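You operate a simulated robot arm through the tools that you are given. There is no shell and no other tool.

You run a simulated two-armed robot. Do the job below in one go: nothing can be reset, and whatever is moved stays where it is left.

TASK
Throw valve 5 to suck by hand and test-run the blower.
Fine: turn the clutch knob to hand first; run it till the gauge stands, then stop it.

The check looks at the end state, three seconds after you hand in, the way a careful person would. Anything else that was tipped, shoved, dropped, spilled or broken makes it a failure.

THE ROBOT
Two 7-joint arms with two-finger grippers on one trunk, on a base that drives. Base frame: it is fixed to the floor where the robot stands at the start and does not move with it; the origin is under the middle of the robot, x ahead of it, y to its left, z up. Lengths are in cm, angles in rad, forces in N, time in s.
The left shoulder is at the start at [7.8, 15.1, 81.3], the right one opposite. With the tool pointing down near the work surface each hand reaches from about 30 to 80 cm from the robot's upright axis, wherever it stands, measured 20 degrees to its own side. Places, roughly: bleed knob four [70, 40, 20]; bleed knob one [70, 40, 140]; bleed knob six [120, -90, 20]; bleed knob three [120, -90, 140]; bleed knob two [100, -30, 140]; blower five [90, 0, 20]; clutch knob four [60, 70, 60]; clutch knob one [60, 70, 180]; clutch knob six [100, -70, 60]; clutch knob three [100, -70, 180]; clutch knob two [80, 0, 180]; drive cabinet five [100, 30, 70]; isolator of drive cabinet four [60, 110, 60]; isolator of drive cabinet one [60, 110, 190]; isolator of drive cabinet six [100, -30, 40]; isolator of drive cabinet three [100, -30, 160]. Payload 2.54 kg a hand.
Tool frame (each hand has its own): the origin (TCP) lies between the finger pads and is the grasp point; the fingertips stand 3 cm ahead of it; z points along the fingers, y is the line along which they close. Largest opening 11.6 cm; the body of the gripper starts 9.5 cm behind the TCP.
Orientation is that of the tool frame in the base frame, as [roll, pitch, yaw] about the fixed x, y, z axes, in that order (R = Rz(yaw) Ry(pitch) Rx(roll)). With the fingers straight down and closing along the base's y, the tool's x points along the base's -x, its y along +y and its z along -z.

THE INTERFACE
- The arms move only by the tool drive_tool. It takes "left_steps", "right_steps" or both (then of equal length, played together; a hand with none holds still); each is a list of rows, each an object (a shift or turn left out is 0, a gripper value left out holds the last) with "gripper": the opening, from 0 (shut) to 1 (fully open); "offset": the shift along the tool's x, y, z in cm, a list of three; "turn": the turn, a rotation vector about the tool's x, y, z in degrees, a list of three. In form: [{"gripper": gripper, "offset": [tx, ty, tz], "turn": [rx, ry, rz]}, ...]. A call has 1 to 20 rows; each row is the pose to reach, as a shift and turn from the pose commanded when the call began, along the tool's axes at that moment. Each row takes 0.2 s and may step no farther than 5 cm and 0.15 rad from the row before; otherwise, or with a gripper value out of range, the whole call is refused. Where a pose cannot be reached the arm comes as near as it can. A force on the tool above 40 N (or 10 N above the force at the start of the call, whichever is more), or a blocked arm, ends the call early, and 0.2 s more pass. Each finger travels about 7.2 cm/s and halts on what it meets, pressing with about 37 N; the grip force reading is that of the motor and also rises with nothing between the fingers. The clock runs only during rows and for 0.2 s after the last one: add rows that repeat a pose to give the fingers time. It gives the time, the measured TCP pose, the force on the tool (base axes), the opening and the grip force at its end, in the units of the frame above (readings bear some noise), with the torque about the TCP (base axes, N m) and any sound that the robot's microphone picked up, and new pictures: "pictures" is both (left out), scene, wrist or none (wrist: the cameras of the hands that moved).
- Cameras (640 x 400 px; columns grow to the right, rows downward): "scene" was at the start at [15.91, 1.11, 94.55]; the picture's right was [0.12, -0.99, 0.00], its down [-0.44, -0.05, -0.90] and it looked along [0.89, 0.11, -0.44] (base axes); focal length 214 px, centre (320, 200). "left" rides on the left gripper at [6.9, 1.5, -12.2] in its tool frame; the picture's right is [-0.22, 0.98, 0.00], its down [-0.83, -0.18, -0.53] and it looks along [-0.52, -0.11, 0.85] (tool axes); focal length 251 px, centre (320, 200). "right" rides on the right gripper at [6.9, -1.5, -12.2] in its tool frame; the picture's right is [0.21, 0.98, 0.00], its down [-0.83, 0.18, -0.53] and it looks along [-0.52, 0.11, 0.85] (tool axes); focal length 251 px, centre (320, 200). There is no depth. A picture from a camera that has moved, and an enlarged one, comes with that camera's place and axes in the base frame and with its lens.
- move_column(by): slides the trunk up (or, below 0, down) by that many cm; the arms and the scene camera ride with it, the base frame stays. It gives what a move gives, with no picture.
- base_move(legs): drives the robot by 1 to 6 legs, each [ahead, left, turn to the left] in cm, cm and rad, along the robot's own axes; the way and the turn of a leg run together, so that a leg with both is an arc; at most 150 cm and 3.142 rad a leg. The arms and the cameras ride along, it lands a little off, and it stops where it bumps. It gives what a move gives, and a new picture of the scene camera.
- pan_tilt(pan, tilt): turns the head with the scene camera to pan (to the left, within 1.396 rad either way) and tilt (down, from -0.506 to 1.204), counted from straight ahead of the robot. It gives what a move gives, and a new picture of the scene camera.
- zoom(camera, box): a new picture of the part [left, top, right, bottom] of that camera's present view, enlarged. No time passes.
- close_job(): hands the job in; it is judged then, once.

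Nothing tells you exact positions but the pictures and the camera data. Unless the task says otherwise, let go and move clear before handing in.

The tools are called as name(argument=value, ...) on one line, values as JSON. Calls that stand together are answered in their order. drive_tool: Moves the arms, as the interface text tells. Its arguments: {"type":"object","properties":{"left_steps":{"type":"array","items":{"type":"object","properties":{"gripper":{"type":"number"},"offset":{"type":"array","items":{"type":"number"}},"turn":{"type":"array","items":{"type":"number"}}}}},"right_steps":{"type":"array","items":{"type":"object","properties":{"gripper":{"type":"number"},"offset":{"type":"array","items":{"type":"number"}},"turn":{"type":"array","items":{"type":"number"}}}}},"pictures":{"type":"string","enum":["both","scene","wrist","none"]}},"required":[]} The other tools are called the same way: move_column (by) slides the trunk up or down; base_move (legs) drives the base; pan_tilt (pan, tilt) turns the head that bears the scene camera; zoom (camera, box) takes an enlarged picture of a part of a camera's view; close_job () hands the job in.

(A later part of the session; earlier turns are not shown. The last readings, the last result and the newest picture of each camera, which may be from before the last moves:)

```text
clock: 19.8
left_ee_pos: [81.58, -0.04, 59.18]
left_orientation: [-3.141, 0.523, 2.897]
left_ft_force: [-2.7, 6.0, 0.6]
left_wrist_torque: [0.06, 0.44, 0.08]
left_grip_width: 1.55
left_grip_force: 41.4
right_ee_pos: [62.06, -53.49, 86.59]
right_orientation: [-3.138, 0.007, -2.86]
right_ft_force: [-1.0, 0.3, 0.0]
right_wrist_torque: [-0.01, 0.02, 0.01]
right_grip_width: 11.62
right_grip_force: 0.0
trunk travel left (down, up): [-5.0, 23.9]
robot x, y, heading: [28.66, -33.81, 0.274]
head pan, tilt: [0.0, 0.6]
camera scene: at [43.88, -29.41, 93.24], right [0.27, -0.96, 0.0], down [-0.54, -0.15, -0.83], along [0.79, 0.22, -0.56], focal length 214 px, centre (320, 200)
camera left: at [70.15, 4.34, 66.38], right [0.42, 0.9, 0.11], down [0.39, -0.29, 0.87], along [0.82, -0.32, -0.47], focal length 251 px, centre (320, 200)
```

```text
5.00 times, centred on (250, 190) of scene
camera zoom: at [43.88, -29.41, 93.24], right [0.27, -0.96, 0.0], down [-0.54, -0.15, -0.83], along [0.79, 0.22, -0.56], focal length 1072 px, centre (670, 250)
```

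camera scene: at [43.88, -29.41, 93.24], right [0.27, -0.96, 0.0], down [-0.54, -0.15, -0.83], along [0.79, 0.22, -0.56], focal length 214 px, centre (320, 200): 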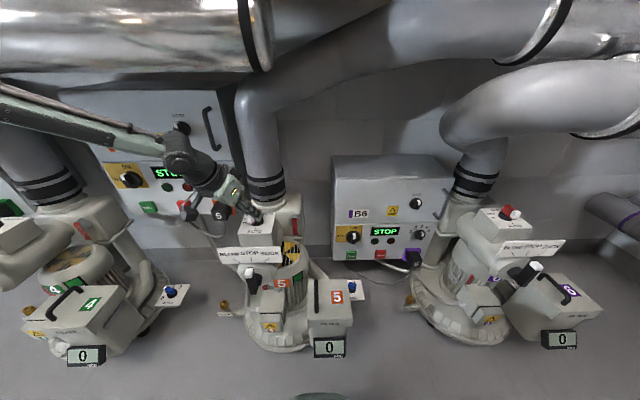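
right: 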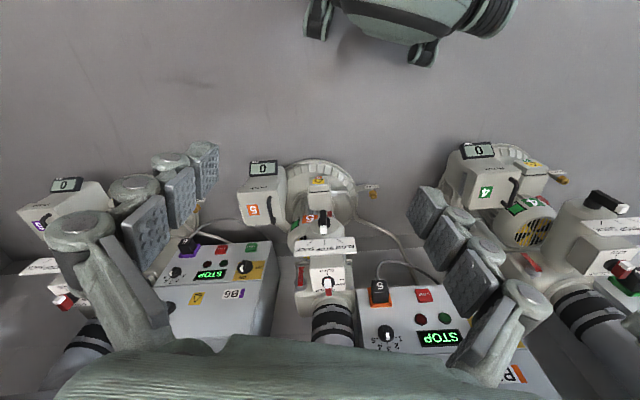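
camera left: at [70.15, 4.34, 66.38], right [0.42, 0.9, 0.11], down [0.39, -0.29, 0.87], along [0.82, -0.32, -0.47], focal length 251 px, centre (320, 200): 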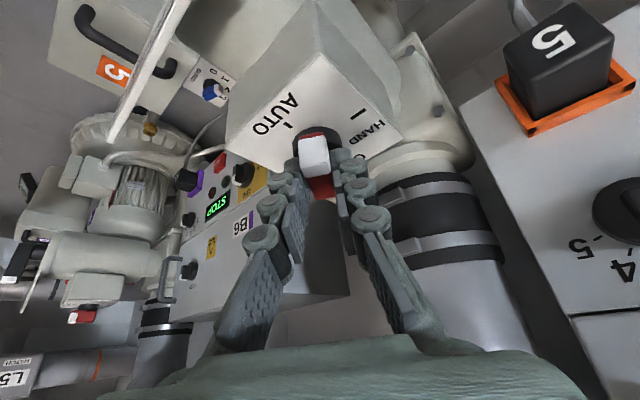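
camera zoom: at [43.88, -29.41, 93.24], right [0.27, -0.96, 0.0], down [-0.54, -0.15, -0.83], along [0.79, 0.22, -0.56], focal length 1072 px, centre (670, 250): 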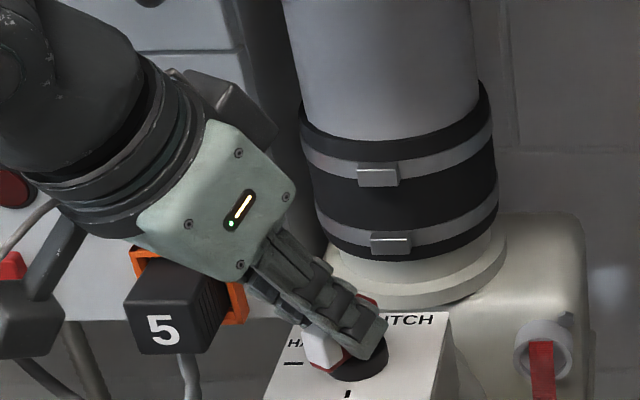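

The knob follows cleanly with modest force. Another 30°.

drive_tool(left_steps=[{"gripper": 0, "offset": [-0.01, 0.12, 0], "turn": [3, 0, 5.2]}, {"gripper": 0, "offset": [-0.02, 0.24, 0.01], "turn": [6, 0, 10.4]}, {"gripper": 0, "offset": [-0.05, 0.35, 0.03], "turn": [9, 0, 15.6]}, {"gripper": 0, "offset": [-0.09, 0.46, 0.05], "turn": [12, 0, 20.8]}, {"gripper": 0, "offset": [-0.13, 0.57, 0.08], "turn": [15, 0, 26]}])

zoom(camera="scene", box=[200, 150, 300, 230])

```text
clock: 21.0
left_ee_pos: [81.91, 0.45, 59.21]
left_orientation: [3.139, 0.523, 2.37]
left_ft_force: [0.6, 17.0, -3.1]
left_wrist_torque: [0.92, 0.6, 0.2]
left_grip_width: 1.56
left_grip_force: 41.3
right_ee_pos: [62.11, -53.48, 86.55]
right_orientation: [-3.141, 0.004, -2.861]
right_ft_force: [0.0, -0.6, 0.0]
right_wrist_torque: [0.02, 0.02, 0.01]
right_grip_width: 11.61
right_grip_force: 0.0
trunk travel left (down, up): [-5.0, 23.9]
robot x, y, heading: [28.66, -33.97, 0.277]
head pan, tilt: [0.0, 0.6]
camera scene: at [43.92, -29.37, 93.23], right [0.27, -0.96, 0.0], down [-0.54, -0.15, -0.82], along [0.79, 0.22, -0.57], focal length 214 px, centre (320, 200)
camera left: at [74.21, 10.05, 66.37], right [0.81, 0.57, 0.11], down [0.19, -0.44, 0.88], along [0.55, -0.69, -0.47], focal length 251 px, centre (320, 200)
```

scene: 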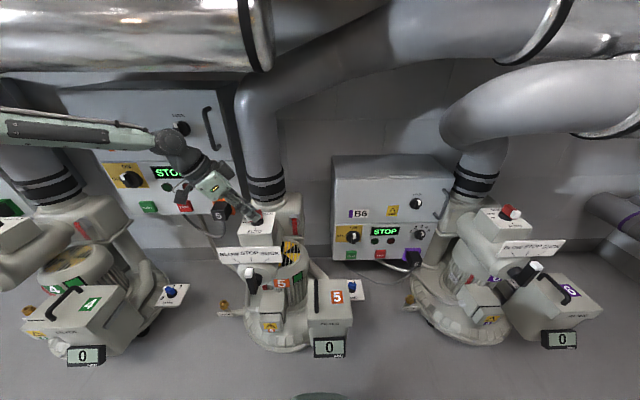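
left: 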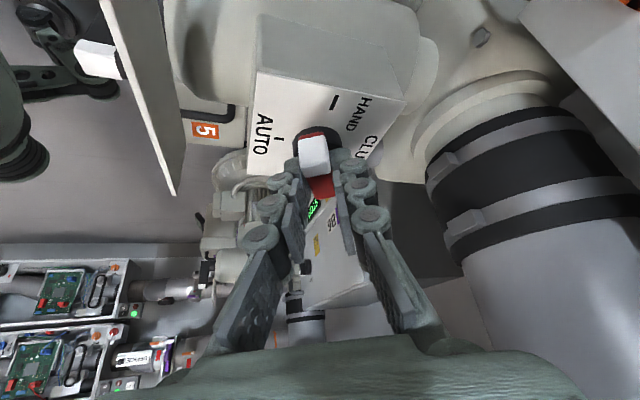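

```text
5.00 times, centred on (250, 190) of scene
camera zoom: at [43.92, -29.37, 93.23], right [0.27, -0.96, 0.0], down [-0.54, -0.15, -0.82], along [0.79, 0.22, -0.57], focal length 1072 px, centre (670, 250)
```

zoom: 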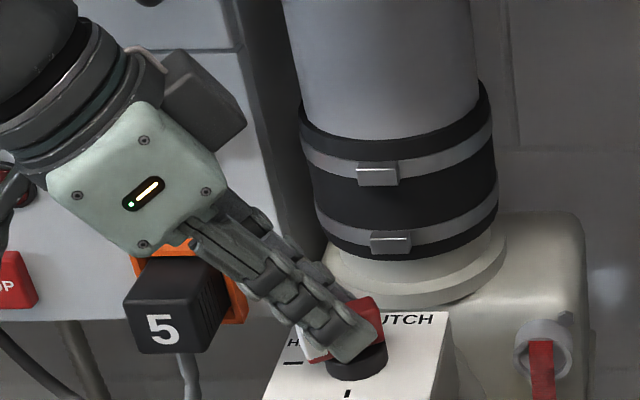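

Turned 60°; the side force says the axis lies slightly further towards +y, so I add a small correction while doing the last 30°.

drive_tool(left_steps=[{"gripper": 0, "offset": [0.1, 0.24, -0.06], "turn": [3, 0, 5.2]}, {"gripper": 0, "offset": [0.13, 0.42, -0.08], "turn": [6, 0, 10.4]}, {"gripper": 0, "offset": [0.1, 0.53, -0.06], "turn": [9, 0, 15.6]}, {"gripper": 0, "offset": [0.06, 0.64, -0.04], "turn": [12, 0, 20.8]}, {"gripper": 0, "offset": [0.02, 0.75, -0.01], "turn": [15, 0, 26]}])

zoom(camera="scene", box=[200, 150, 300, 230])

zoom(camera="left", box=[220, 60, 440, 220])

```text
clock: 22.2
left_ee_pos: [82.56, 0.78, 59.34]
left_orientation: [-3.141, 0.526, 1.845]
left_ft_force: [7.2, 3.9, -7.5]
left_wrist_torque: [0.17, 0.2, 0.81]
left_grip_width: 1.57
left_grip_force: 41.5
right_ee_pos: [62.1, -53.49, 86.59]
right_orientation: [-3.14, 0.004, -2.861]
right_ft_force: [0.1, -0.1, -0.2]
right_wrist_torque: [-0.02, 0.01, 0.0]
right_grip_width: 11.61
right_grip_force: 0.0
trunk travel left (down, up): [-5.0, 23.9]
robot x, y, heading: [28.77, -33.94, 0.283]
head pan, tilt: [0.0, 0.6]
camera scene: at [43.96, -29.4, 93.21], right [0.27, -0.96, 0.0], down [-0.54, -0.15, -0.82], along [0.79, 0.22, -0.57], focal length 214 px, centre (320, 200)
camera left: at [80.62, 12.95, 66.38], right [0.99, 0.09, 0.11], down [-0.05, -0.48, 0.88], along [0.13, -0.87, -0.47], focal length 251 px, centre (320, 200)
```

scene: 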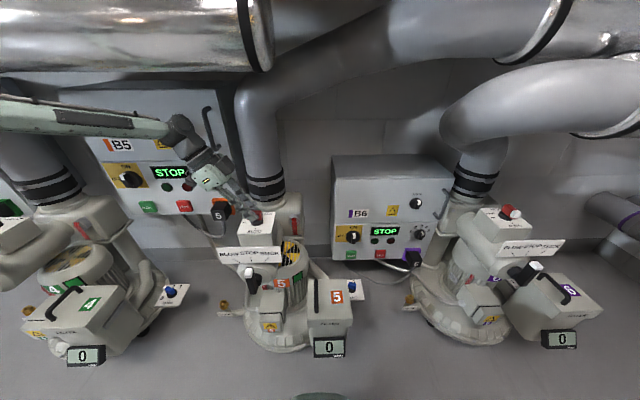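
left: 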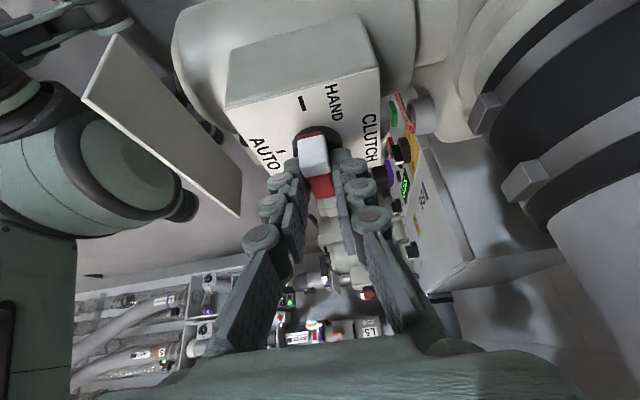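

```text
5.00 times, centred on (250, 190) of scene
camera zoom: at [43.96, -29.4, 93.21], right [0.27, -0.96, 0.0], down [-0.54, -0.15, -0.82], along [0.79, 0.22, -0.57], focal length 1072 px, centre (670, 250)
```

zoom: 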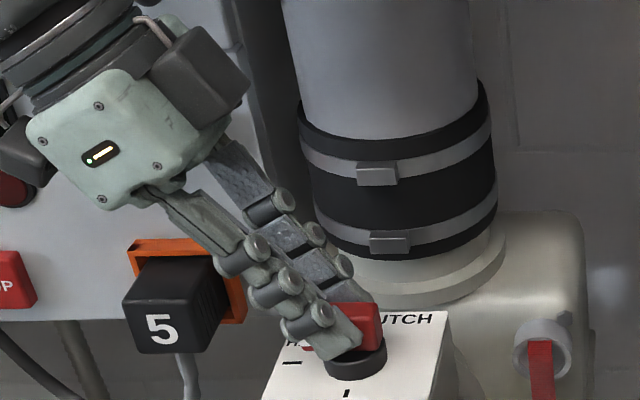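

```text
2.50 times, centred on (330, 140) of left
camera zoom: at [80.62, 12.95, 66.38], right [0.99, 0.09, 0.11], down [-0.05, -0.48, 0.88], along [0.13, -0.87, -0.47], focal length 629 px, centre (295, 350)
```

zoom: 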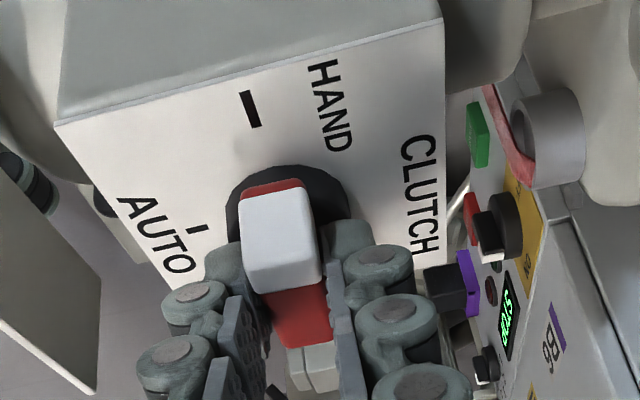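

The bar now points to HAND. I'll let go and back off along the tool axis, then check it stays.

drive_tool(left_steps=[{"gripper": 0.1, "offset": [0, 0, 0]}, {"gripper": 0.3, "offset": [0, 0, 0]}, {"gripper": 0.4, "offset": [0, 0, 0]}, {"gripper": 0.4, "offset": [0, 0, -1.5]}, {"gripper": 0.4, "offset": [0, 0, -4]}, {"gripper": 0.4, "offset": [0, 0, -4]}])

zoom(camera="scene", box=[210, 180, 300, 260])

zoom(camera="left", box=[220, 60, 440, 220])

```text
clock: 23.6
left_ee_pos: [81.96, 2.61, 62.92]
left_orientation: [3.14, 0.525, 1.847]
left_ft_force: [0.4, 0.4, -0.8]
left_wrist_torque: [-0.02, 0.01, -0.02]
left_grip_width: 4.65
left_grip_force: 0.0
right_ee_pos: [62.07, -53.61, 86.62]
right_orientation: [-3.142, 0.008, -2.86]
right_ft_force: [0.1, -0.5, -0.6]
right_wrist_torque: [0.01, 0.01, 0.04]
right_grip_width: 11.61
right_grip_force: 0.1
trunk travel left (down, up): [-5.0, 23.9]
robot x, y, heading: [28.81, -33.4, 0.277]
head pan, tilt: [0.0, 0.6]
camera scene: at [43.89, -29.43, 93.24], right [0.27, -0.96, 0.0], down [-0.54, -0.15, -0.83], along [0.79, 0.22, -0.56], focal length 214 px, centre (320, 200)
camera left: at [79.96, 14.78, 69.94], right [0.99, 0.09, 0.11], down [-0.05, -0.48, 0.87], along [0.13, -0.87, -0.47], focal length 251 px, centre (320, 200)
```

scene: 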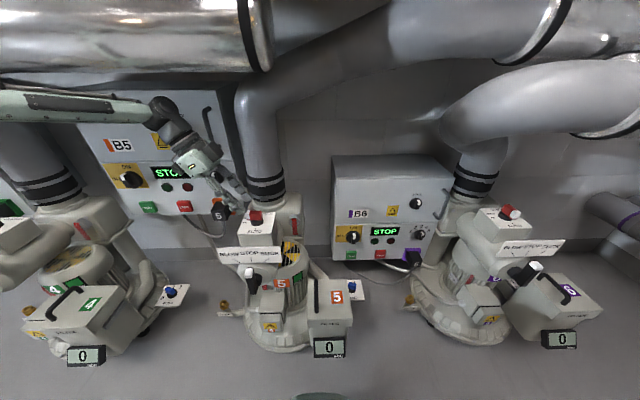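
left: 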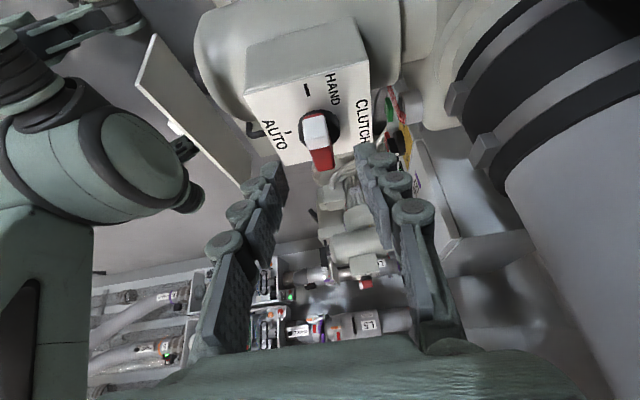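

```text
5.00 times, centred on (255, 220) of scene
camera zoom: at [43.89, -29.43, 93.24], right [0.27, -0.96, 0.0], down [-0.54, -0.15, -0.83], along [0.79, 0.22, -0.56], focal length 1072 px, centre (645, 100)
```

zoom: 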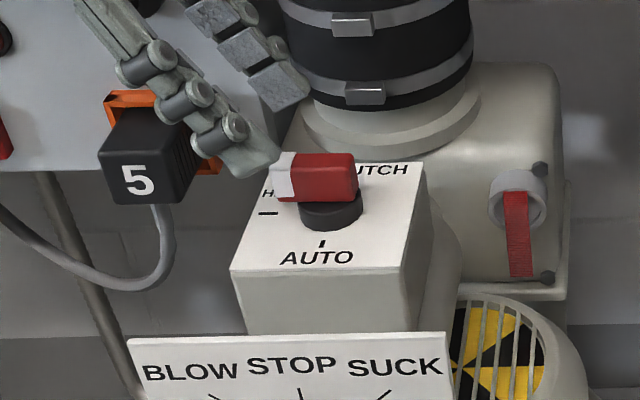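

```text
2.50 times, centred on (330, 140) of left
camera zoom: at [79.96, 14.78, 69.94], right [0.99, 0.09, 0.11], down [-0.05, -0.48, 0.87], along [0.13, -0.87, -0.47], focal length 629 px, centre (295, 350)
```

zoom: 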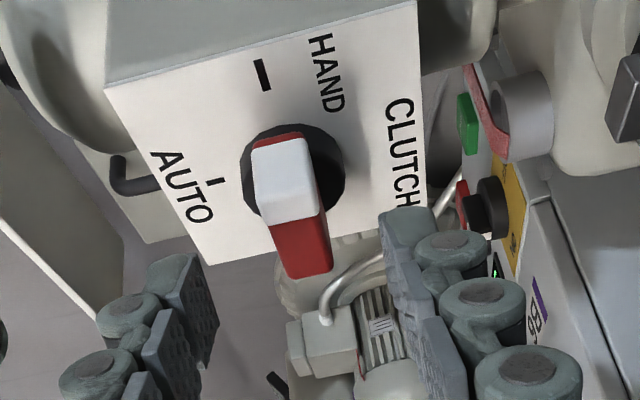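

The clutch stands at HAND. Next I need room for a level approach to the valve lever, so I'll back the base 20 cm (the open hand clears the knob and rides along), then look at the lever.

base_move(legs=[[-20, 0, 0]])

zoom(camera="scene", box=[220, 120, 360, 260])

```text
clock: 25.2
left_ee_pos: [62.59, -2.88, 62.79]
left_orientation: [3.14, 0.523, 1.843]
left_ft_force: [0.3, 0.0, 0.2]
left_wrist_torque: [-0.01, -0.02, -0.01]
left_grip_width: 4.63
left_grip_force: 0.1
right_ee_pos: [42.76, -59.0, 86.6]
right_orientation: [-3.14, 0.007, -2.862]
right_ft_force: [0.0, -0.7, -0.1]
right_wrist_torque: [-0.02, 0.01, 0.02]
right_grip_width: 11.6
right_grip_force: 0.0
trunk travel left (down, up): [-5.0, 23.9]
robot x, y, heading: [9.53, -39.14, 0.272]
head pan, tilt: [0.0, 0.6]
camera scene: at [24.58, -34.91, 93.24], right [0.27, -0.96, 0.0], down [-0.54, -0.15, -0.83], along [0.79, 0.22, -0.56], focal length 214 px, centre (320, 200)
```

scene: 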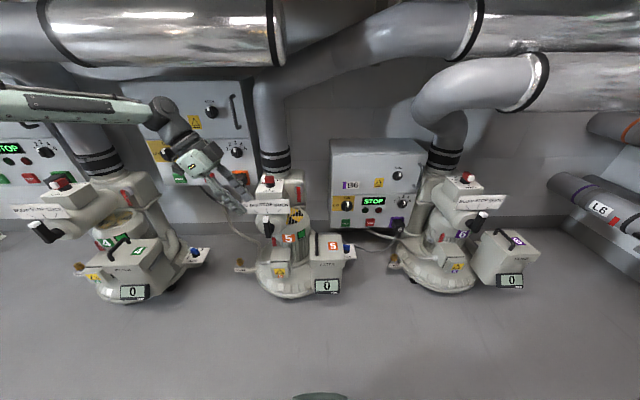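

```text
2.86 times, centred on (290, 190) of scene
camera zoom: at [24.58, -34.91, 93.24], right [0.27, -0.96, 0.0], down [-0.54, -0.15, -0.83], along [0.79, 0.22, -0.56], focal length 613 px, centre (406, 229)
```

zoom: 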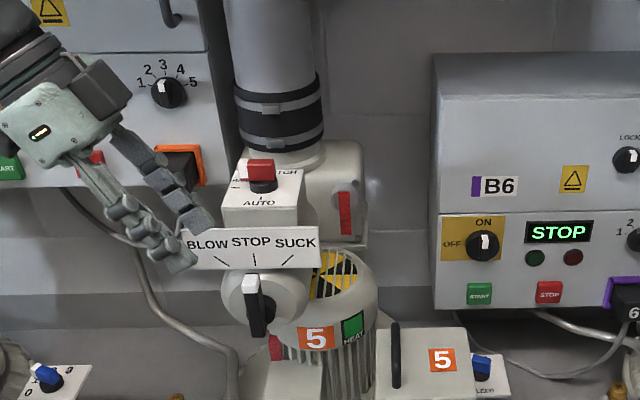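

I'll swing the left hand back to face straight ahead (still leaning 30°), clear of the unit.

drive_tool(left_steps=[{"offset": [-0.27, -0.2, 0.15], "turn": [-3.75, 0, -6.5]}, {"offset": [-0.53, -0.4, 0.31], "turn": [-7.5, 0, -13]}, {"offset": [-0.8, -0.6, 0.46], "turn": [-11.25, 0, -19.5]}, {"offset": [-1.07, -0.8, 0.62], "turn": [-15, 0, -26]}, {"offset": [-1.33, -1, 0.77], "turn": [-18.75, 0, -32.5]}, {"offset": [-1.6, -1.2, 0.93], "turn": [-22.5, 0, -39]}, {"offset": [-1.87, -1.4, 1.08], "turn": [-26.25, 0, -45.5]}, {"offset": [-2.13, -1.6, 1.23], "turn": [-30, 0, -52]}, {"offset": [-2.4, -1.8, 1.39], "turn": [-33.75, 0, -58.5]}, {"offset": [-2.67, -2, 1.54], "turn": [-37.5, 0, -65]}, {"offset": [-2.93, -2.2, 1.7], "turn": [-41.25, 0, -71.4]}, {"offset": [-3.2, -2.4, 1.85], "turn": [-45, 0, -77.9]}, {"offset": [-3.2, -2.4, 1.85], "turn": [-45, 0, -77.9]}])

```text
clock: 28.0
left_ee_pos: [61.38, -7.17, 62.81]
left_orientation: [-3.14, 0.526, -2.87]
left_ft_force: [0.3, 0.1, -0.6]
left_wrist_torque: [0.02, 0.0, 0.01]
left_grip_width: 4.62
left_grip_force: 0.0
right_ee_pos: [42.77, -58.96, 86.52]
right_orientation: [3.139, 0.008, -2.862]
right_ft_force: [0.0, 0.1, 0.1]
right_wrist_torque: [-0.03, 0.01, 0.0]
right_grip_width: 11.6
right_grip_force: 0.0
trunk travel left (down, up): [-5.0, 23.9]
robot x, y, heading: [9.4, -39.0, 0.271]
head pan, tilt: [0.0, 0.6]
camera scene: at [24.57, -34.9, 93.24], right [0.27, -0.96, 0.0], down [-0.54, -0.15, -0.83], along [0.79, 0.22, -0.56], focal length 214 px, centre (320, 200)
camera left: at [49.26, -8.87, 69.89], right [-0.08, 0.99, 0.11], down [0.48, -0.05, 0.88], along [0.87, 0.13, -0.47], focal length 251 px, centre (320, 200)
```

scene: 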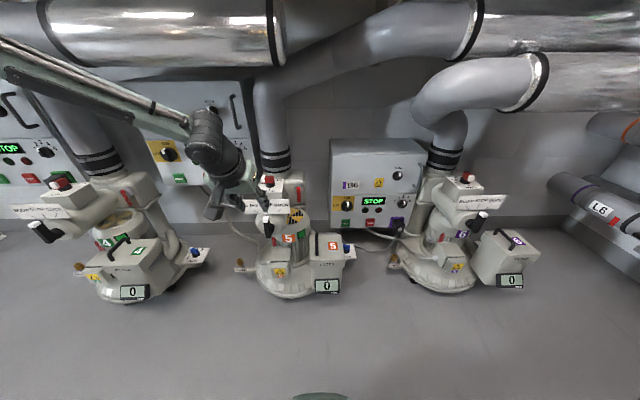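
left: 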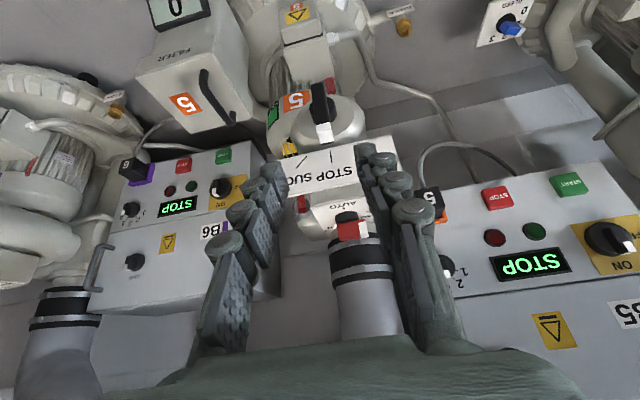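

zoom(camera="left", box=[270, 60, 390, 170])

zoom(camera="scene", box=[235, 180, 315, 260])

zoom(camera="right", box=[0, 0, 640, 400])

```text
3.64 times, centred on (330, 115) of left
camera zoom: at [49.26, -8.87, 69.89], right [-0.08, 0.99, 0.11], down [0.48, -0.05, 0.88], along [0.87, 0.13, -0.47], focal length 914 px, centre (284, 509)
```

zoom: 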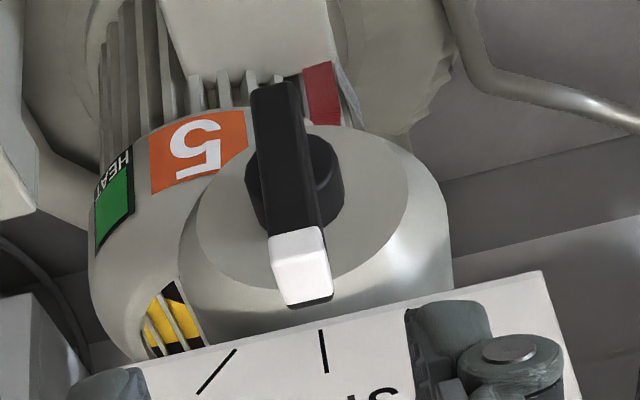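

```text
5.00 times, centred on (275, 220) of scene
camera zoom: at [24.57, -34.9, 93.24], right [0.27, -0.96, 0.0], down [-0.54, -0.15, -0.83], along [0.79, 0.22, -0.56], focal length 1072 px, centre (545, 100)
```

zoom: 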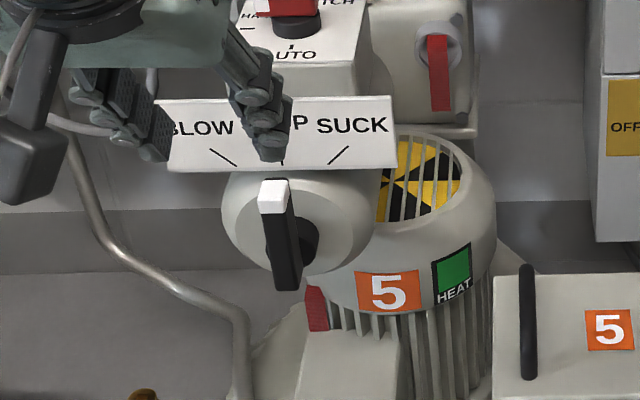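

```text
1.00 times, centred on (320, 200) of right (not enlarged: the box is as wide or as high as the picture)
camera zoom: at [36.37, -62.49, 98.73], right [-0.47, 0.88, 0.0], down [0.74, 0.4, 0.54], along [0.48, 0.25, -0.84], focal length 251 px, centre (320, 200)
```

zoom: 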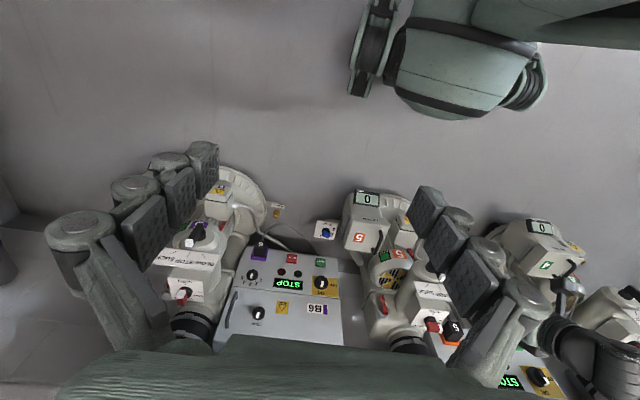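

The lever runs from about z 42 to 50 at x≈70, y≈-4.2, upright at STOP. I'll tip the left hand level and lower it in front of the lever for a straight look.

drive_tool(left_steps=[{"offset": [1.16, 0, 1.76], "turn": [0, -7.5, 0]}, {"offset": [2.32, 0, 3.51], "turn": [0, -15, 0]}, {"offset": [3.48, 0, 5.27], "turn": [0, -22.5, 0]}, {"offset": [4.64, 0, 7.03], "turn": [0, -30, 0]}, {"offset": [5.8, 0, 8.78], "turn": [0, -37.5, 0]}, {"offset": [6.95, 0, 10.54], "turn": [0, -45, 0]}, {"offset": [8.11, 0, 12.3], "turn": [0, -52.5, 0]}, {"offset": [9.27, 0, 14.05], "turn": [0, -60, 0]}, {"offset": [9.27, 0, 14.05], "turn": [0, -60, 0]}])

```text
clock: 30.0
left_ee_pos: [58.43, 0.06, 61.11]
left_orientation: [0.224, 1.57, 0.495]
left_ft_force: [0.4, 0.3, 0.6]
left_wrist_torque: [-0.04, 0.01, 0.01]
left_grip_width: 4.66
left_grip_force: 0.0
left hand out of reach, approached as far as the arm can: row 5, 6, 7, 8, 9
right_ee_pos: [42.73, -58.96, 86.47]
right_orientation: [-3.141, 0.007, -2.863]
right_ft_force: [1.3, 0.1, -0.1]
right_wrist_torque: [-0.01, 0.02, 0.02]
right_grip_width: 11.62
right_grip_force: 0.1
trunk travel left (down, up): [-5.0, 23.9]
robot x, y, heading: [9.41, -38.81, 0.272]
head pan, tilt: [0.0, 0.6]
camera scene: at [24.57, -34.9, 93.24], right [0.27, -0.96, 0.0], down [-0.54, -0.15, -0.83], along [0.79, 0.22, -0.56], focal length 214 px, centre (320, 200)
camera left: at [46.19, -1.64, 54.27], right [-0.26, 0.94, 0.21], down [-0.47, -0.32, 0.83], along [0.84, 0.12, 0.52], focal length 251 px, centre (320, 200)
```

scene: 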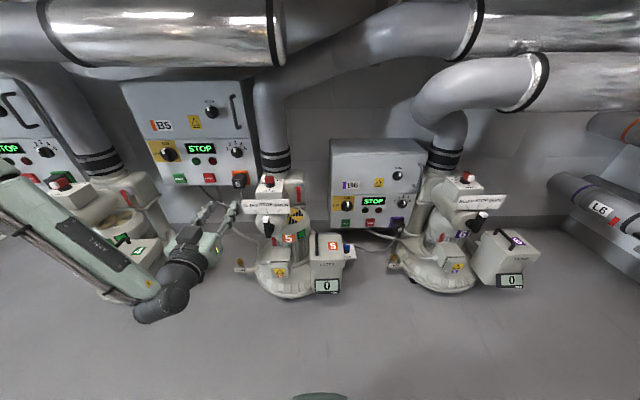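
left: 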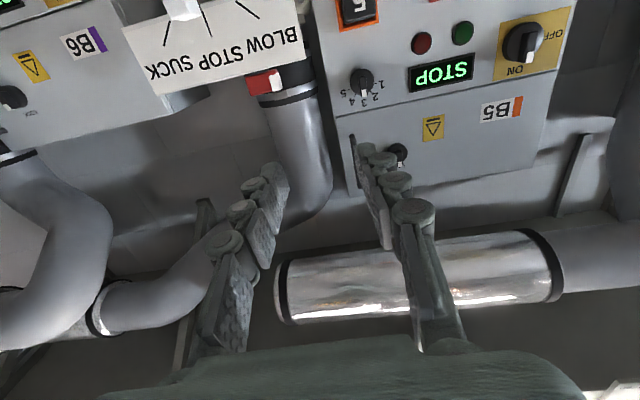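

The level pose was out of reach so close in. I'll lower the trunk 5 cm and back the base 12 cm more to give the arm a flatter forearm.

base_move(legs=[[-12, 0, 0]])

move_column(by=-5)

drive_tool(left_steps=[{"offset": [0, 0, 3]}, {"offset": [2, -1, 6]}, {"offset": [4, -2, 9]}, {"offset": [6, -3, 11]}, {"offset": [7, -5, 12]}, {"offset": [8, -7, 13]}, {"offset": [8, -7, 13]}])

```text
clock: 31.3
left_ee_pos: [46.6, -3.2, 61.15]
left_orientation: [2.637, 1.568, 2.91]
left_ft_force: [0.3, -0.5, -0.3]
left_wrist_torque: [0.01, 0.03, -0.01]
left_grip_width: 4.64
left_grip_force: 0.1
right_ee_pos: [30.76, -62.31, 86.6]
right_orientation: [-3.141, 0.007, -2.865]
right_ft_force: [-0.1, 0.0, -0.1]
right_wrist_torque: [-0.01, 0.0, 0.0]
right_grip_width: 11.6
right_grip_force: 0.1
trunk travel left (down, up): [-5.0, 23.9]
robot x, y, heading: [-1.93, -42.34, 0.275]
head pan, tilt: [0.0, 0.6]
camera scene: at [12.76, -38.2, 93.24], right [0.27, -0.96, 0.0], down [-0.54, -0.15, -0.83], along [0.79, 0.22, -0.56], focal length 214 px, centre (320, 200)
```

scene: 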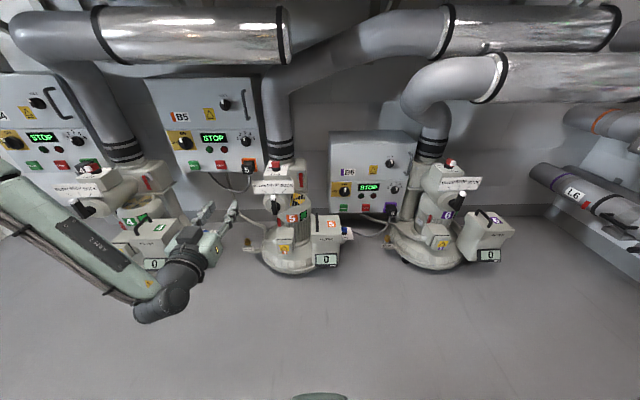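

```text
clock: 32.2
left_ee_pos: [46.67, -3.11, 56.24]
left_orientation: [2.532, 1.57, 2.805]
left_ft_force: [-0.6, -0.2, 0.2]
left_wrist_torque: [0.01, -0.01, 0.03]
left_grip_width: 4.64
left_grip_force: 0.0
right_ee_pos: [30.9, -62.26, 81.49]
right_orientation: [3.141, 0.007, -2.864]
right_ft_force: [-0.1, -0.7, -0.6]
right_wrist_torque: [0.01, -0.02, 0.02]
right_grip_width: 11.6
right_grip_force: 0.0
trunk travel left (down, up): [0.0, 28.9]
robot x, y, heading: [-2.39, -42.75, 0.266]
head pan, tilt: [0.0, 0.6]
```

```text
clock: 33.8
left_ee_pos: [56.06, -1.52, 57.57]
left_orientation: [2.861, 1.57, 3.131]
left_ft_force: [0.2, 0.3, 1.5]
left_wrist_torque: [0.02, -0.01, -0.02]
left_grip_width: 4.64
left_grip_force: 0.1
left hand out of reach, approached as far as the arm can: row 2, 3, 4, 5, 6, 7
right_ee_pos: [30.89, -62.33, 81.6]
right_orientation: [-3.14, 0.007, -2.864]
right_ft_force: [0.7, 0.1, -0.2]
right_wrist_torque: [0.0, 0.0, -0.01]
right_grip_width: 11.6
right_grip_force: 0.1
trunk travel left (down, up): [0.0, 28.9]
robot x, y, heading: [-2.23, -42.11, 0.271]
head pan, tilt: [0.0, 0.6]
camera scene: at [12.75, -38.2, 88.24], right [0.27, -0.96, 0.0], down [-0.54, -0.15, -0.83], along [0.79, 0.22, -0.56], focal length 214 px, centre (320, 200)
camera left: at [43.75, -3.12, 50.72], right [-0.26, 0.94, 0.22], down [-0.46, -0.32, 0.83], along [0.85, 0.12, 0.52], focal length 251 px, centre (320, 200)
```

scene: 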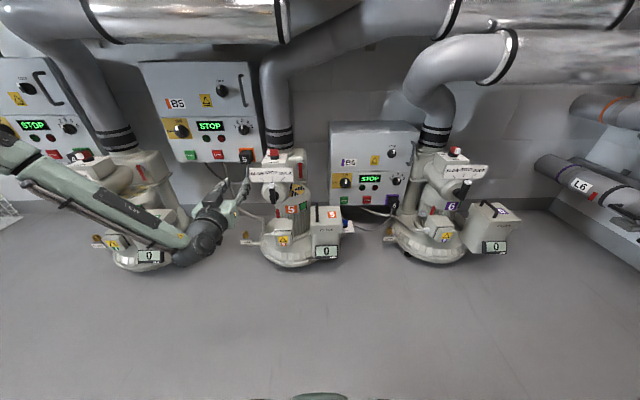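
left: 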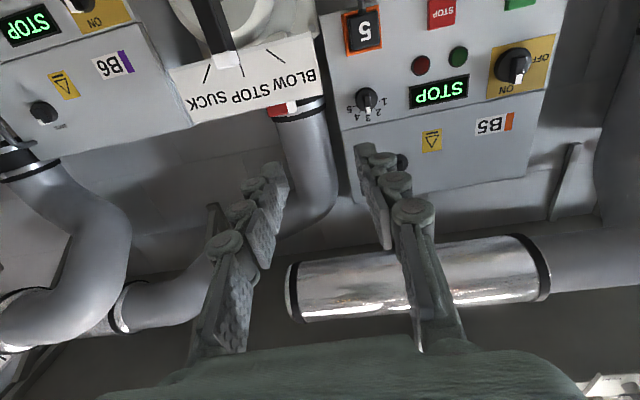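

A level hand can't go that low, so I'll instead push the lever over from its left side with shut fingers, leaning about 50°. First I re-lean the hand and place it in front of the lever, up and left of it.

drive_tool(left_steps=[{"gripper": 0, "offset": [0, -0.5, 1], "turn": [0, 7, 0]}, {"gripper": 0, "offset": [0, -1, 2], "turn": [0, 14, 0]}, {"gripper": 0, "offset": [1, -1.5, 3], "turn": [0, 21, 0]}, {"gripper": 0, "offset": [2, -2, 4], "turn": [0, 28, 0]}, {"gripper": 0, "offset": [3, -2.6, 5.2], "turn": [0, 35, 0]}, {"gripper": 0, "offset": [4.6, -3.2, 6.5], "turn": [0, 40, 0]}, {"gripper": 0, "offset": [4.6, -3.2, 6.5], "turn": [0, 40, 0]}])

pan_tilt(pan=0.2, tilt=0.5)

```text
clock: 35.4
left_ee_pos: [63.23, -2.45, 53.0]
left_orientation: [3.141, 0.87, -2.87]
left_ft_force: [-0.5, -0.5, -0.6]
left_wrist_torque: [-0.01, -0.01, -0.02]
left_grip_width: 0.03
left_grip_force: 28.6
right_ee_pos: [30.9, -62.33, 81.66]
right_orientation: [-3.141, 0.007, -2.864]
right_ft_force: [0.1, -0.9, -0.2]
right_wrist_torque: [0.0, 0.0, -0.01]
right_grip_width: 11.6
right_grip_force: 0.1
trunk travel left (down, up): [0.0, 28.9]
robot x, y, heading: [-2.65, -42.69, 0.266]
head pan, tilt: [0.0, 0.6]
camera scene: at [12.75, -38.2, 88.24], right [0.27, -0.96, 0.0], down [-0.54, -0.15, -0.83], along [0.79, 0.22, -0.56], focal length 214 px, centre (320, 200)
camera left: at [49.51, -4.74, 55.58], right [-0.13, 0.98, 0.16], down [0.17, -0.14, 0.98], along [0.98, 0.15, -0.15], focal length 251 px, centre (320, 200)
```

scene: 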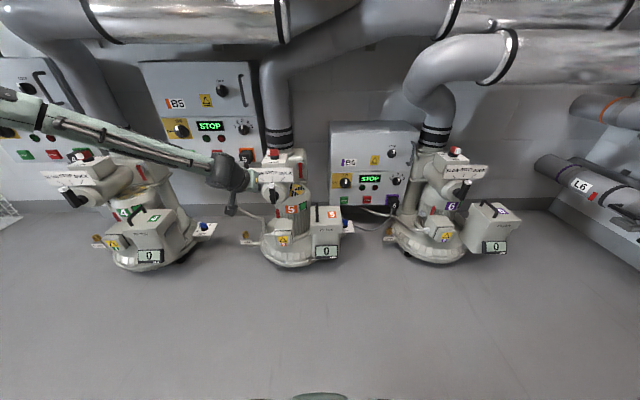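
left: 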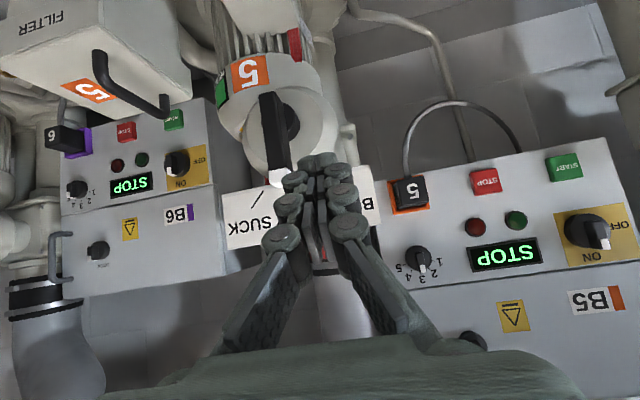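

```text
clock: 36.1
left_ee_pos: [63.29, -2.63, 53.01]
left_orientation: [-3.141, 0.871, -2.872]
left_ft_force: [-1.4, -0.4, -0.3]
left_wrist_torque: [0.0, 0.02, -0.02]
left_grip_width: 0.0
left_grip_force: 28.2
right_ee_pos: [30.94, -62.29, 81.49]
right_orientation: [3.141, 0.008, -2.866]
right_ft_force: [0.4, -0.4, -0.5]
right_wrist_torque: [0.04, 0.01, 0.01]
right_grip_width: 11.58
right_grip_force: 0.1
trunk travel left (down, up): [0.0, 28.9]
robot x, y, heading: [-2.41, -42.17, 0.268]
head pan, tilt: [0.201, 0.499]
camera scene: at [12.34, -36.44, 89.14], right [0.46, -0.89, 0.0], down [-0.43, -0.22, -0.88], along [0.78, 0.4, -0.48], focal length 214 px, centre (320, 200)
```

scene: 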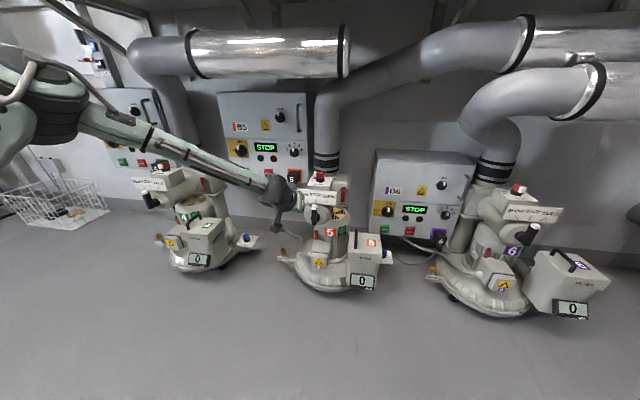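

zoom(camera="left", box=[190, 50, 390, 230])

zoom(camera="scene", box=[260, 160, 370, 260])

```text
2.22 times, centred on (290, 140) of left
camera zoom: at [49.48, -4.73, 55.56], right [-0.13, 0.98, 0.16], down [0.17, -0.14, 0.98], along [0.98, 0.15, -0.14], focal length 559 px, centre (387, 333)
```

zoom: 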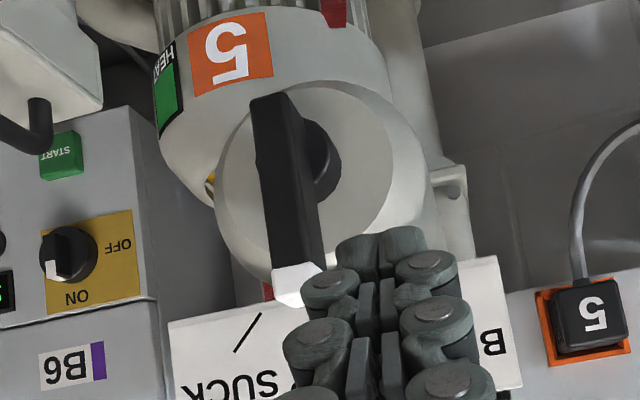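

```text
4.00 times, centred on (315, 210) of scene
camera zoom: at [12.34, -36.44, 89.14], right [0.46, -0.89, 0.0], down [-0.43, -0.22, -0.88], along [0.78, 0.4, -0.48], focal length 858 px, centre (340, 160)
```

zoom: 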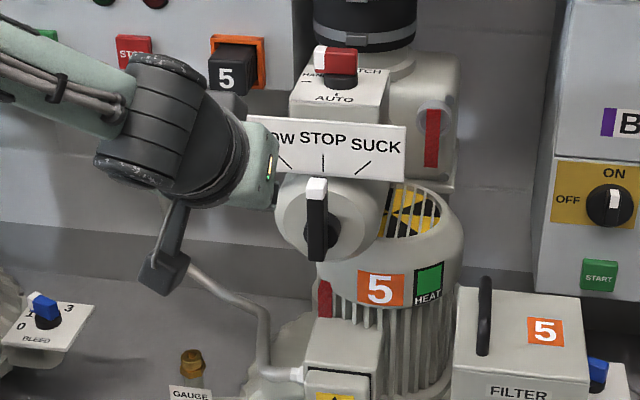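

Before pushing, I'll compare with units 4 and 6, whose levers stand off-centre, to see how far SUCK is.

zoom(camera="scene", box=[470, 170, 600, 290])

zoom(camera="scene", box=[120, 150, 240, 260])

```text
3.33 times, centred on (535, 230) of scene
camera zoom: at [12.34, -36.44, 89.14], right [0.46, -0.89, 0.0], down [-0.43, -0.22, -0.88], along [0.78, 0.4, -0.48], focal length 715 px, centre (-397, 100)
```

zoom: 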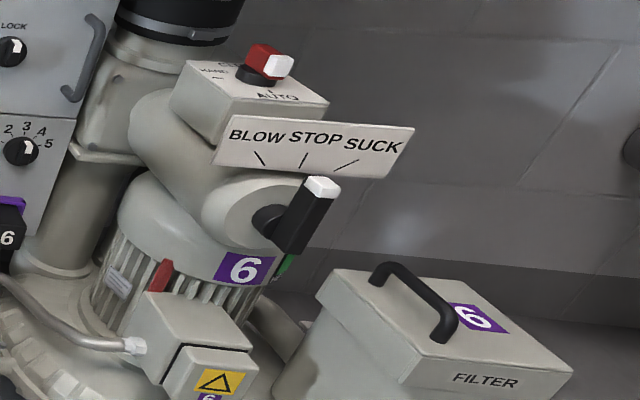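

```text
3.64 times, centred on (180, 205) of scene
camera zoom: at [12.34, -36.44, 89.14], right [0.46, -0.89, 0.0], down [-0.43, -0.22, -0.88], along [0.78, 0.4, -0.48], focal length 780 px, centre (829, 182)
```

zoom: 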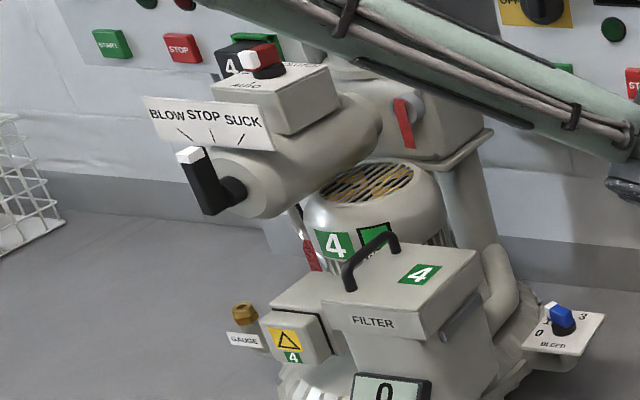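

Both neighbours stand at STOP too, so no extra reference; the tick marks slope about 47°. I move the shut fingertips in beside the lever, on its left.

drive_tool(left_steps=[{"gripper": 0, "offset": [-0.5, -0.2, 2.5]}, {"gripper": 0, "offset": [-1, -0.4, 4.5]}, {"gripper": 0, "offset": [-1, -0.5, 5.9]}, {"gripper": 0, "offset": [-1, -0.5, 5.9]}])

zoom(camera="left", box=[190, 50, 390, 230])

zoom(camera="scene", box=[260, 160, 370, 260])

```text
clock: 37.1
left_ee_pos: [64.83, -0.48, 52.57]
left_orientation: [-3.14, 0.87, -2.871]
left_ft_force: [0.7, -0.1, -0.1]
left_wrist_torque: [0.0, 0.03, -0.01]
left_grip_width: 0.03
left_grip_force: 28.4
left hand out of reach, approached as far as the arm can: row 1, 2, 3, 4
right_ee_pos: [30.94, -62.3, 81.63]
right_orientation: [-3.139, 0.006, -2.863]
right_ft_force: [-0.5, 0.5, -0.2]
right_wrist_torque: [0.02, -0.02, -0.04]
right_grip_width: 11.59
right_grip_force: 0.0
trunk travel left (down, up): [0.0, 28.9]
robot x, y, heading: [-2.51, -42.85, 0.273]
head pan, tilt: [0.201, 0.499]
camera scene: at [12.34, -36.43, 89.15], right [0.46, -0.89, 0.0], down [-0.43, -0.22, -0.88], along [0.78, 0.4, -0.48], focal length 214 px, centre (320, 200)
camera left: at [51.06, -2.68, 55.1], right [-0.13, 0.98, 0.16], down [0.17, -0.14, 0.98], along [0.98, 0.15, -0.14], focal length 251 px, centre (320, 200)
```

scene: 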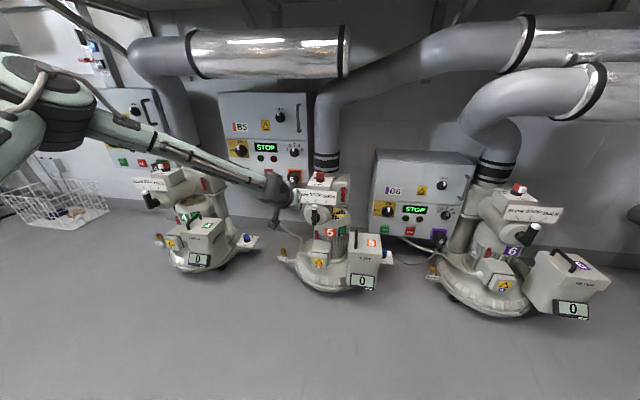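
left: 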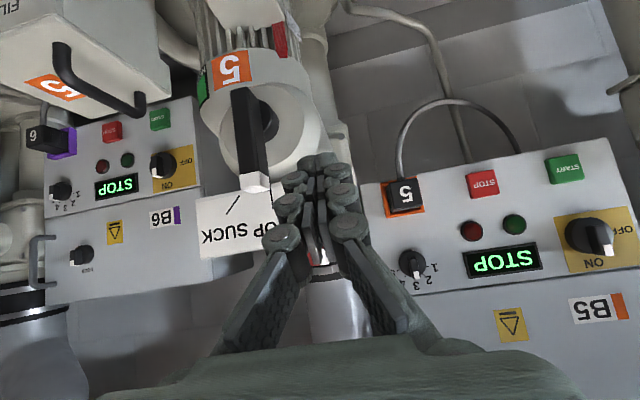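

```text
2.22 times, centred on (290, 140) of left
camera zoom: at [51.06, -2.68, 55.1], right [-0.13, 0.98, 0.16], down [0.17, -0.14, 0.98], along [0.98, 0.15, -0.14], focal length 559 px, centre (387, 333)
```

zoom: 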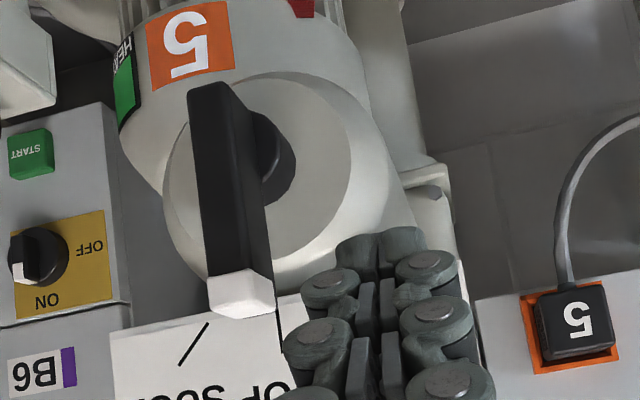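

```text
4.00 times, centred on (315, 210) of scene
camera zoom: at [12.34, -36.43, 89.15], right [0.46, -0.89, 0.0], down [-0.43, -0.22, -0.88], along [0.78, 0.4, -0.48], focal length 858 px, centre (340, 160)
```

zoom: 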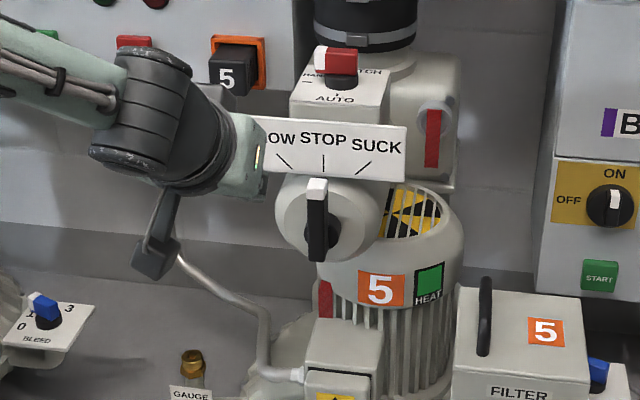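

The arm is at full stretch here. I'll pull the hand back 10 cm, drive the base 12 cm forward again, and then come in.

drive_tool(left_steps=[{"offset": [2.5, 0, -3]}, {"offset": [5, 0, -6]}, {"offset": [6.44, 0, -7.65]}, {"offset": [6.44, 0, -7.65]}], pictures="none")

base_move(legs=[[12, 0, 0]])

```text
clock: 38.1
left_ee_pos: [55.17, -3.25, 52.75]
left_orientation: [3.141, 0.872, -2.87]
left_ft_force: [0.0, 0.3, -0.3]
left_wrist_torque: [0.0, -0.01, 0.02]
left_grip_width: 0.0
left_grip_force: 28.9
right_ee_pos: [30.83, -62.31, 81.61]
right_orientation: [-3.141, 0.007, -2.865]
right_ft_force: [0.1, -0.2, 0.4]
right_wrist_torque: [0.02, 0.0, 0.02]
right_grip_width: 11.61
right_grip_force: 0.0
trunk travel left (down, up): [0.0, 28.9]
robot x, y, heading: [-2.11, -42.83, 0.276]
head pan, tilt: [0.201, 0.499]
```

```text
clock: 39.3
left_ee_pos: [66.75, -0.15, 52.51]
left_orientation: [3.141, 0.872, -2.872]
left_ft_force: [0.2, 0.4, 0.4]
left_wrist_torque: [0.0, -0.01, -0.03]
left_grip_width: 0.0
left_grip_force: 28.7
right_ee_pos: [42.14, -59.23, 81.68]
right_orientation: [-3.142, 0.007, -2.866]
right_ft_force: [0.0, 0.1, 0.6]
right_wrist_torque: [-0.01, 0.02, -0.05]
right_grip_width: 11.6
right_grip_force: 0.0
trunk travel left (down, up): [0.0, 28.9]
robot x, y, heading: [9.13, -39.35, 0.27]
head pan, tilt: [0.201, 0.499]
camera scene: at [23.74, -33.27, 89.15], right [0.45, -0.89, 0.0], down [-0.43, -0.22, -0.88], along [0.78, 0.4, -0.48], focal length 214 px, centre (320, 200)
```

scene: 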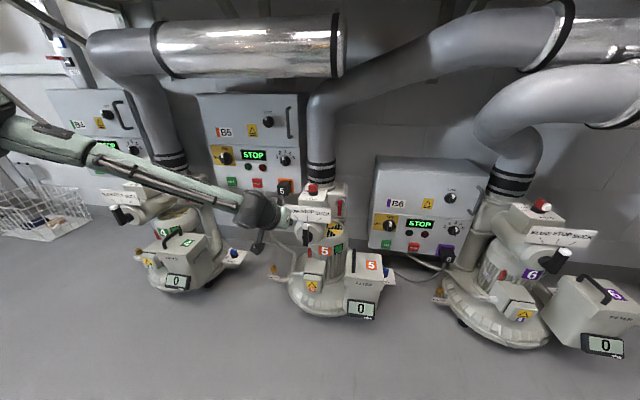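

drive_tool(left_steps=[{"gripper": 0, "offset": [2, -0.5, 1.7]}, {"gripper": 0, "offset": [1.36, -1.3, 2.58]}, {"gripper": 0, "offset": [1.36, -2, 2.58]}, {"gripper": 0, "offset": [1.36, -2, 2.58]}])

zoom(camera="left", box=[190, 50, 390, 230])

zoom(camera="scene", box=[260, 170, 360, 270])

```text
clock: 40.3
left_ee_pos: [68.2, -1.76, 49.99]
left_orientation: [3.142, 0.872, -2.872]
left_ft_force: [-0.2, -0.4, -0.2]
left_wrist_torque: [-0.01, 0.02, -0.01]
left_grip_width: 0.0
left_grip_force: 28.6
right_ee_pos: [42.22, -59.15, 81.68]
right_orientation: [-3.141, 0.008, -2.866]
right_ft_force: [-0.2, 0.4, 0.0]
right_wrist_torque: [0.0, 0.01, -0.01]
right_grip_width: 11.58
right_grip_force: 0.0
trunk travel left (down, up): [0.0, 28.9]
robot x, y, heading: [9.26, -39.21, 0.264]
head pan, tilt: [0.201, 0.499]
camera scene: at [23.75, -33.27, 89.15], right [0.45, -0.89, 0.0], down [-0.43, -0.22, -0.88], along [0.78, 0.4, -0.48], focal length 214 px, centre (320, 200)
camera left: at [54.45, -3.92, 52.55], right [-0.13, 0.98, 0.16], down [0.17, -0.14, 0.98], along [0.98, 0.15, -0.14], focal length 251 px, centre (320, 200)
```

scene: 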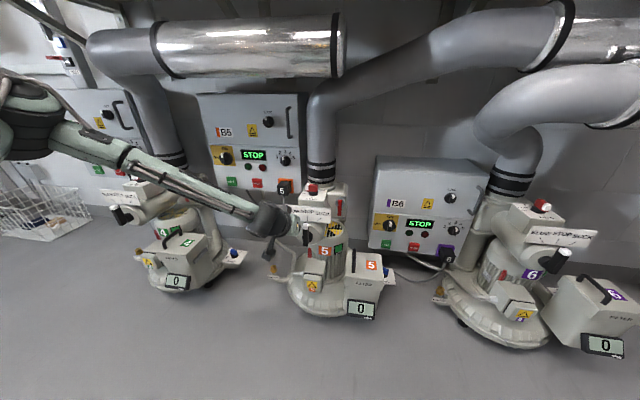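
left: 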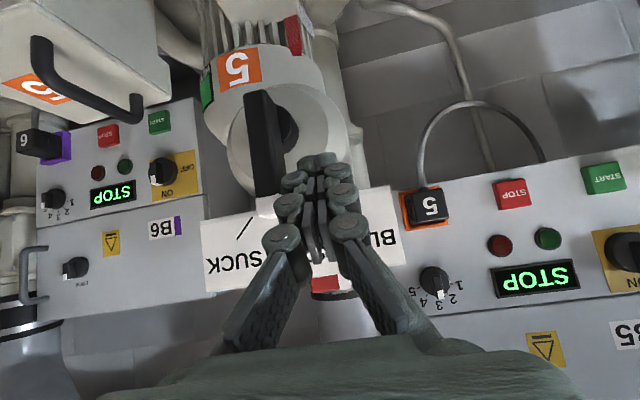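

```text
2.22 times, centred on (290, 140) of left
camera zoom: at [54.45, -3.92, 52.55], right [-0.13, 0.98, 0.16], down [0.17, -0.14, 0.98], along [0.98, 0.15, -0.14], focal length 559 px, centre (387, 333)
```

zoom: 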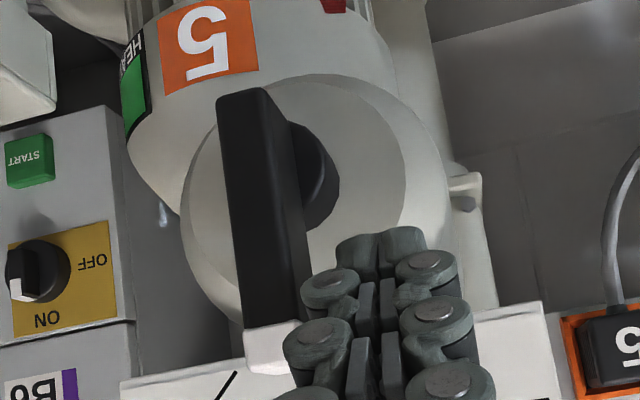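

```text
4.00 times, centred on (310, 220) of scene
camera zoom: at [23.75, -33.27, 89.15], right [0.45, -0.89, 0.0], down [-0.43, -0.22, -0.88], along [0.78, 0.4, -0.48], focal length 858 px, centre (360, 120)
```

zoom: 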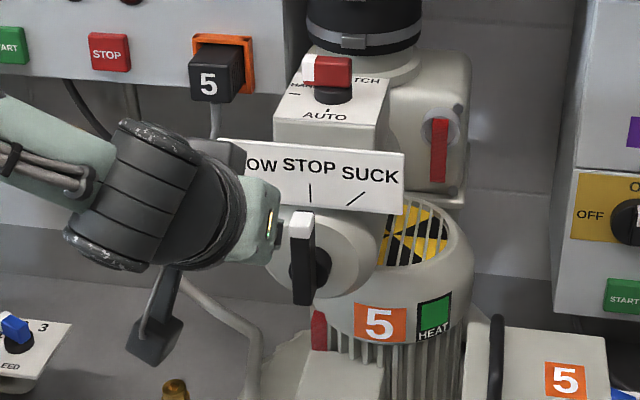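

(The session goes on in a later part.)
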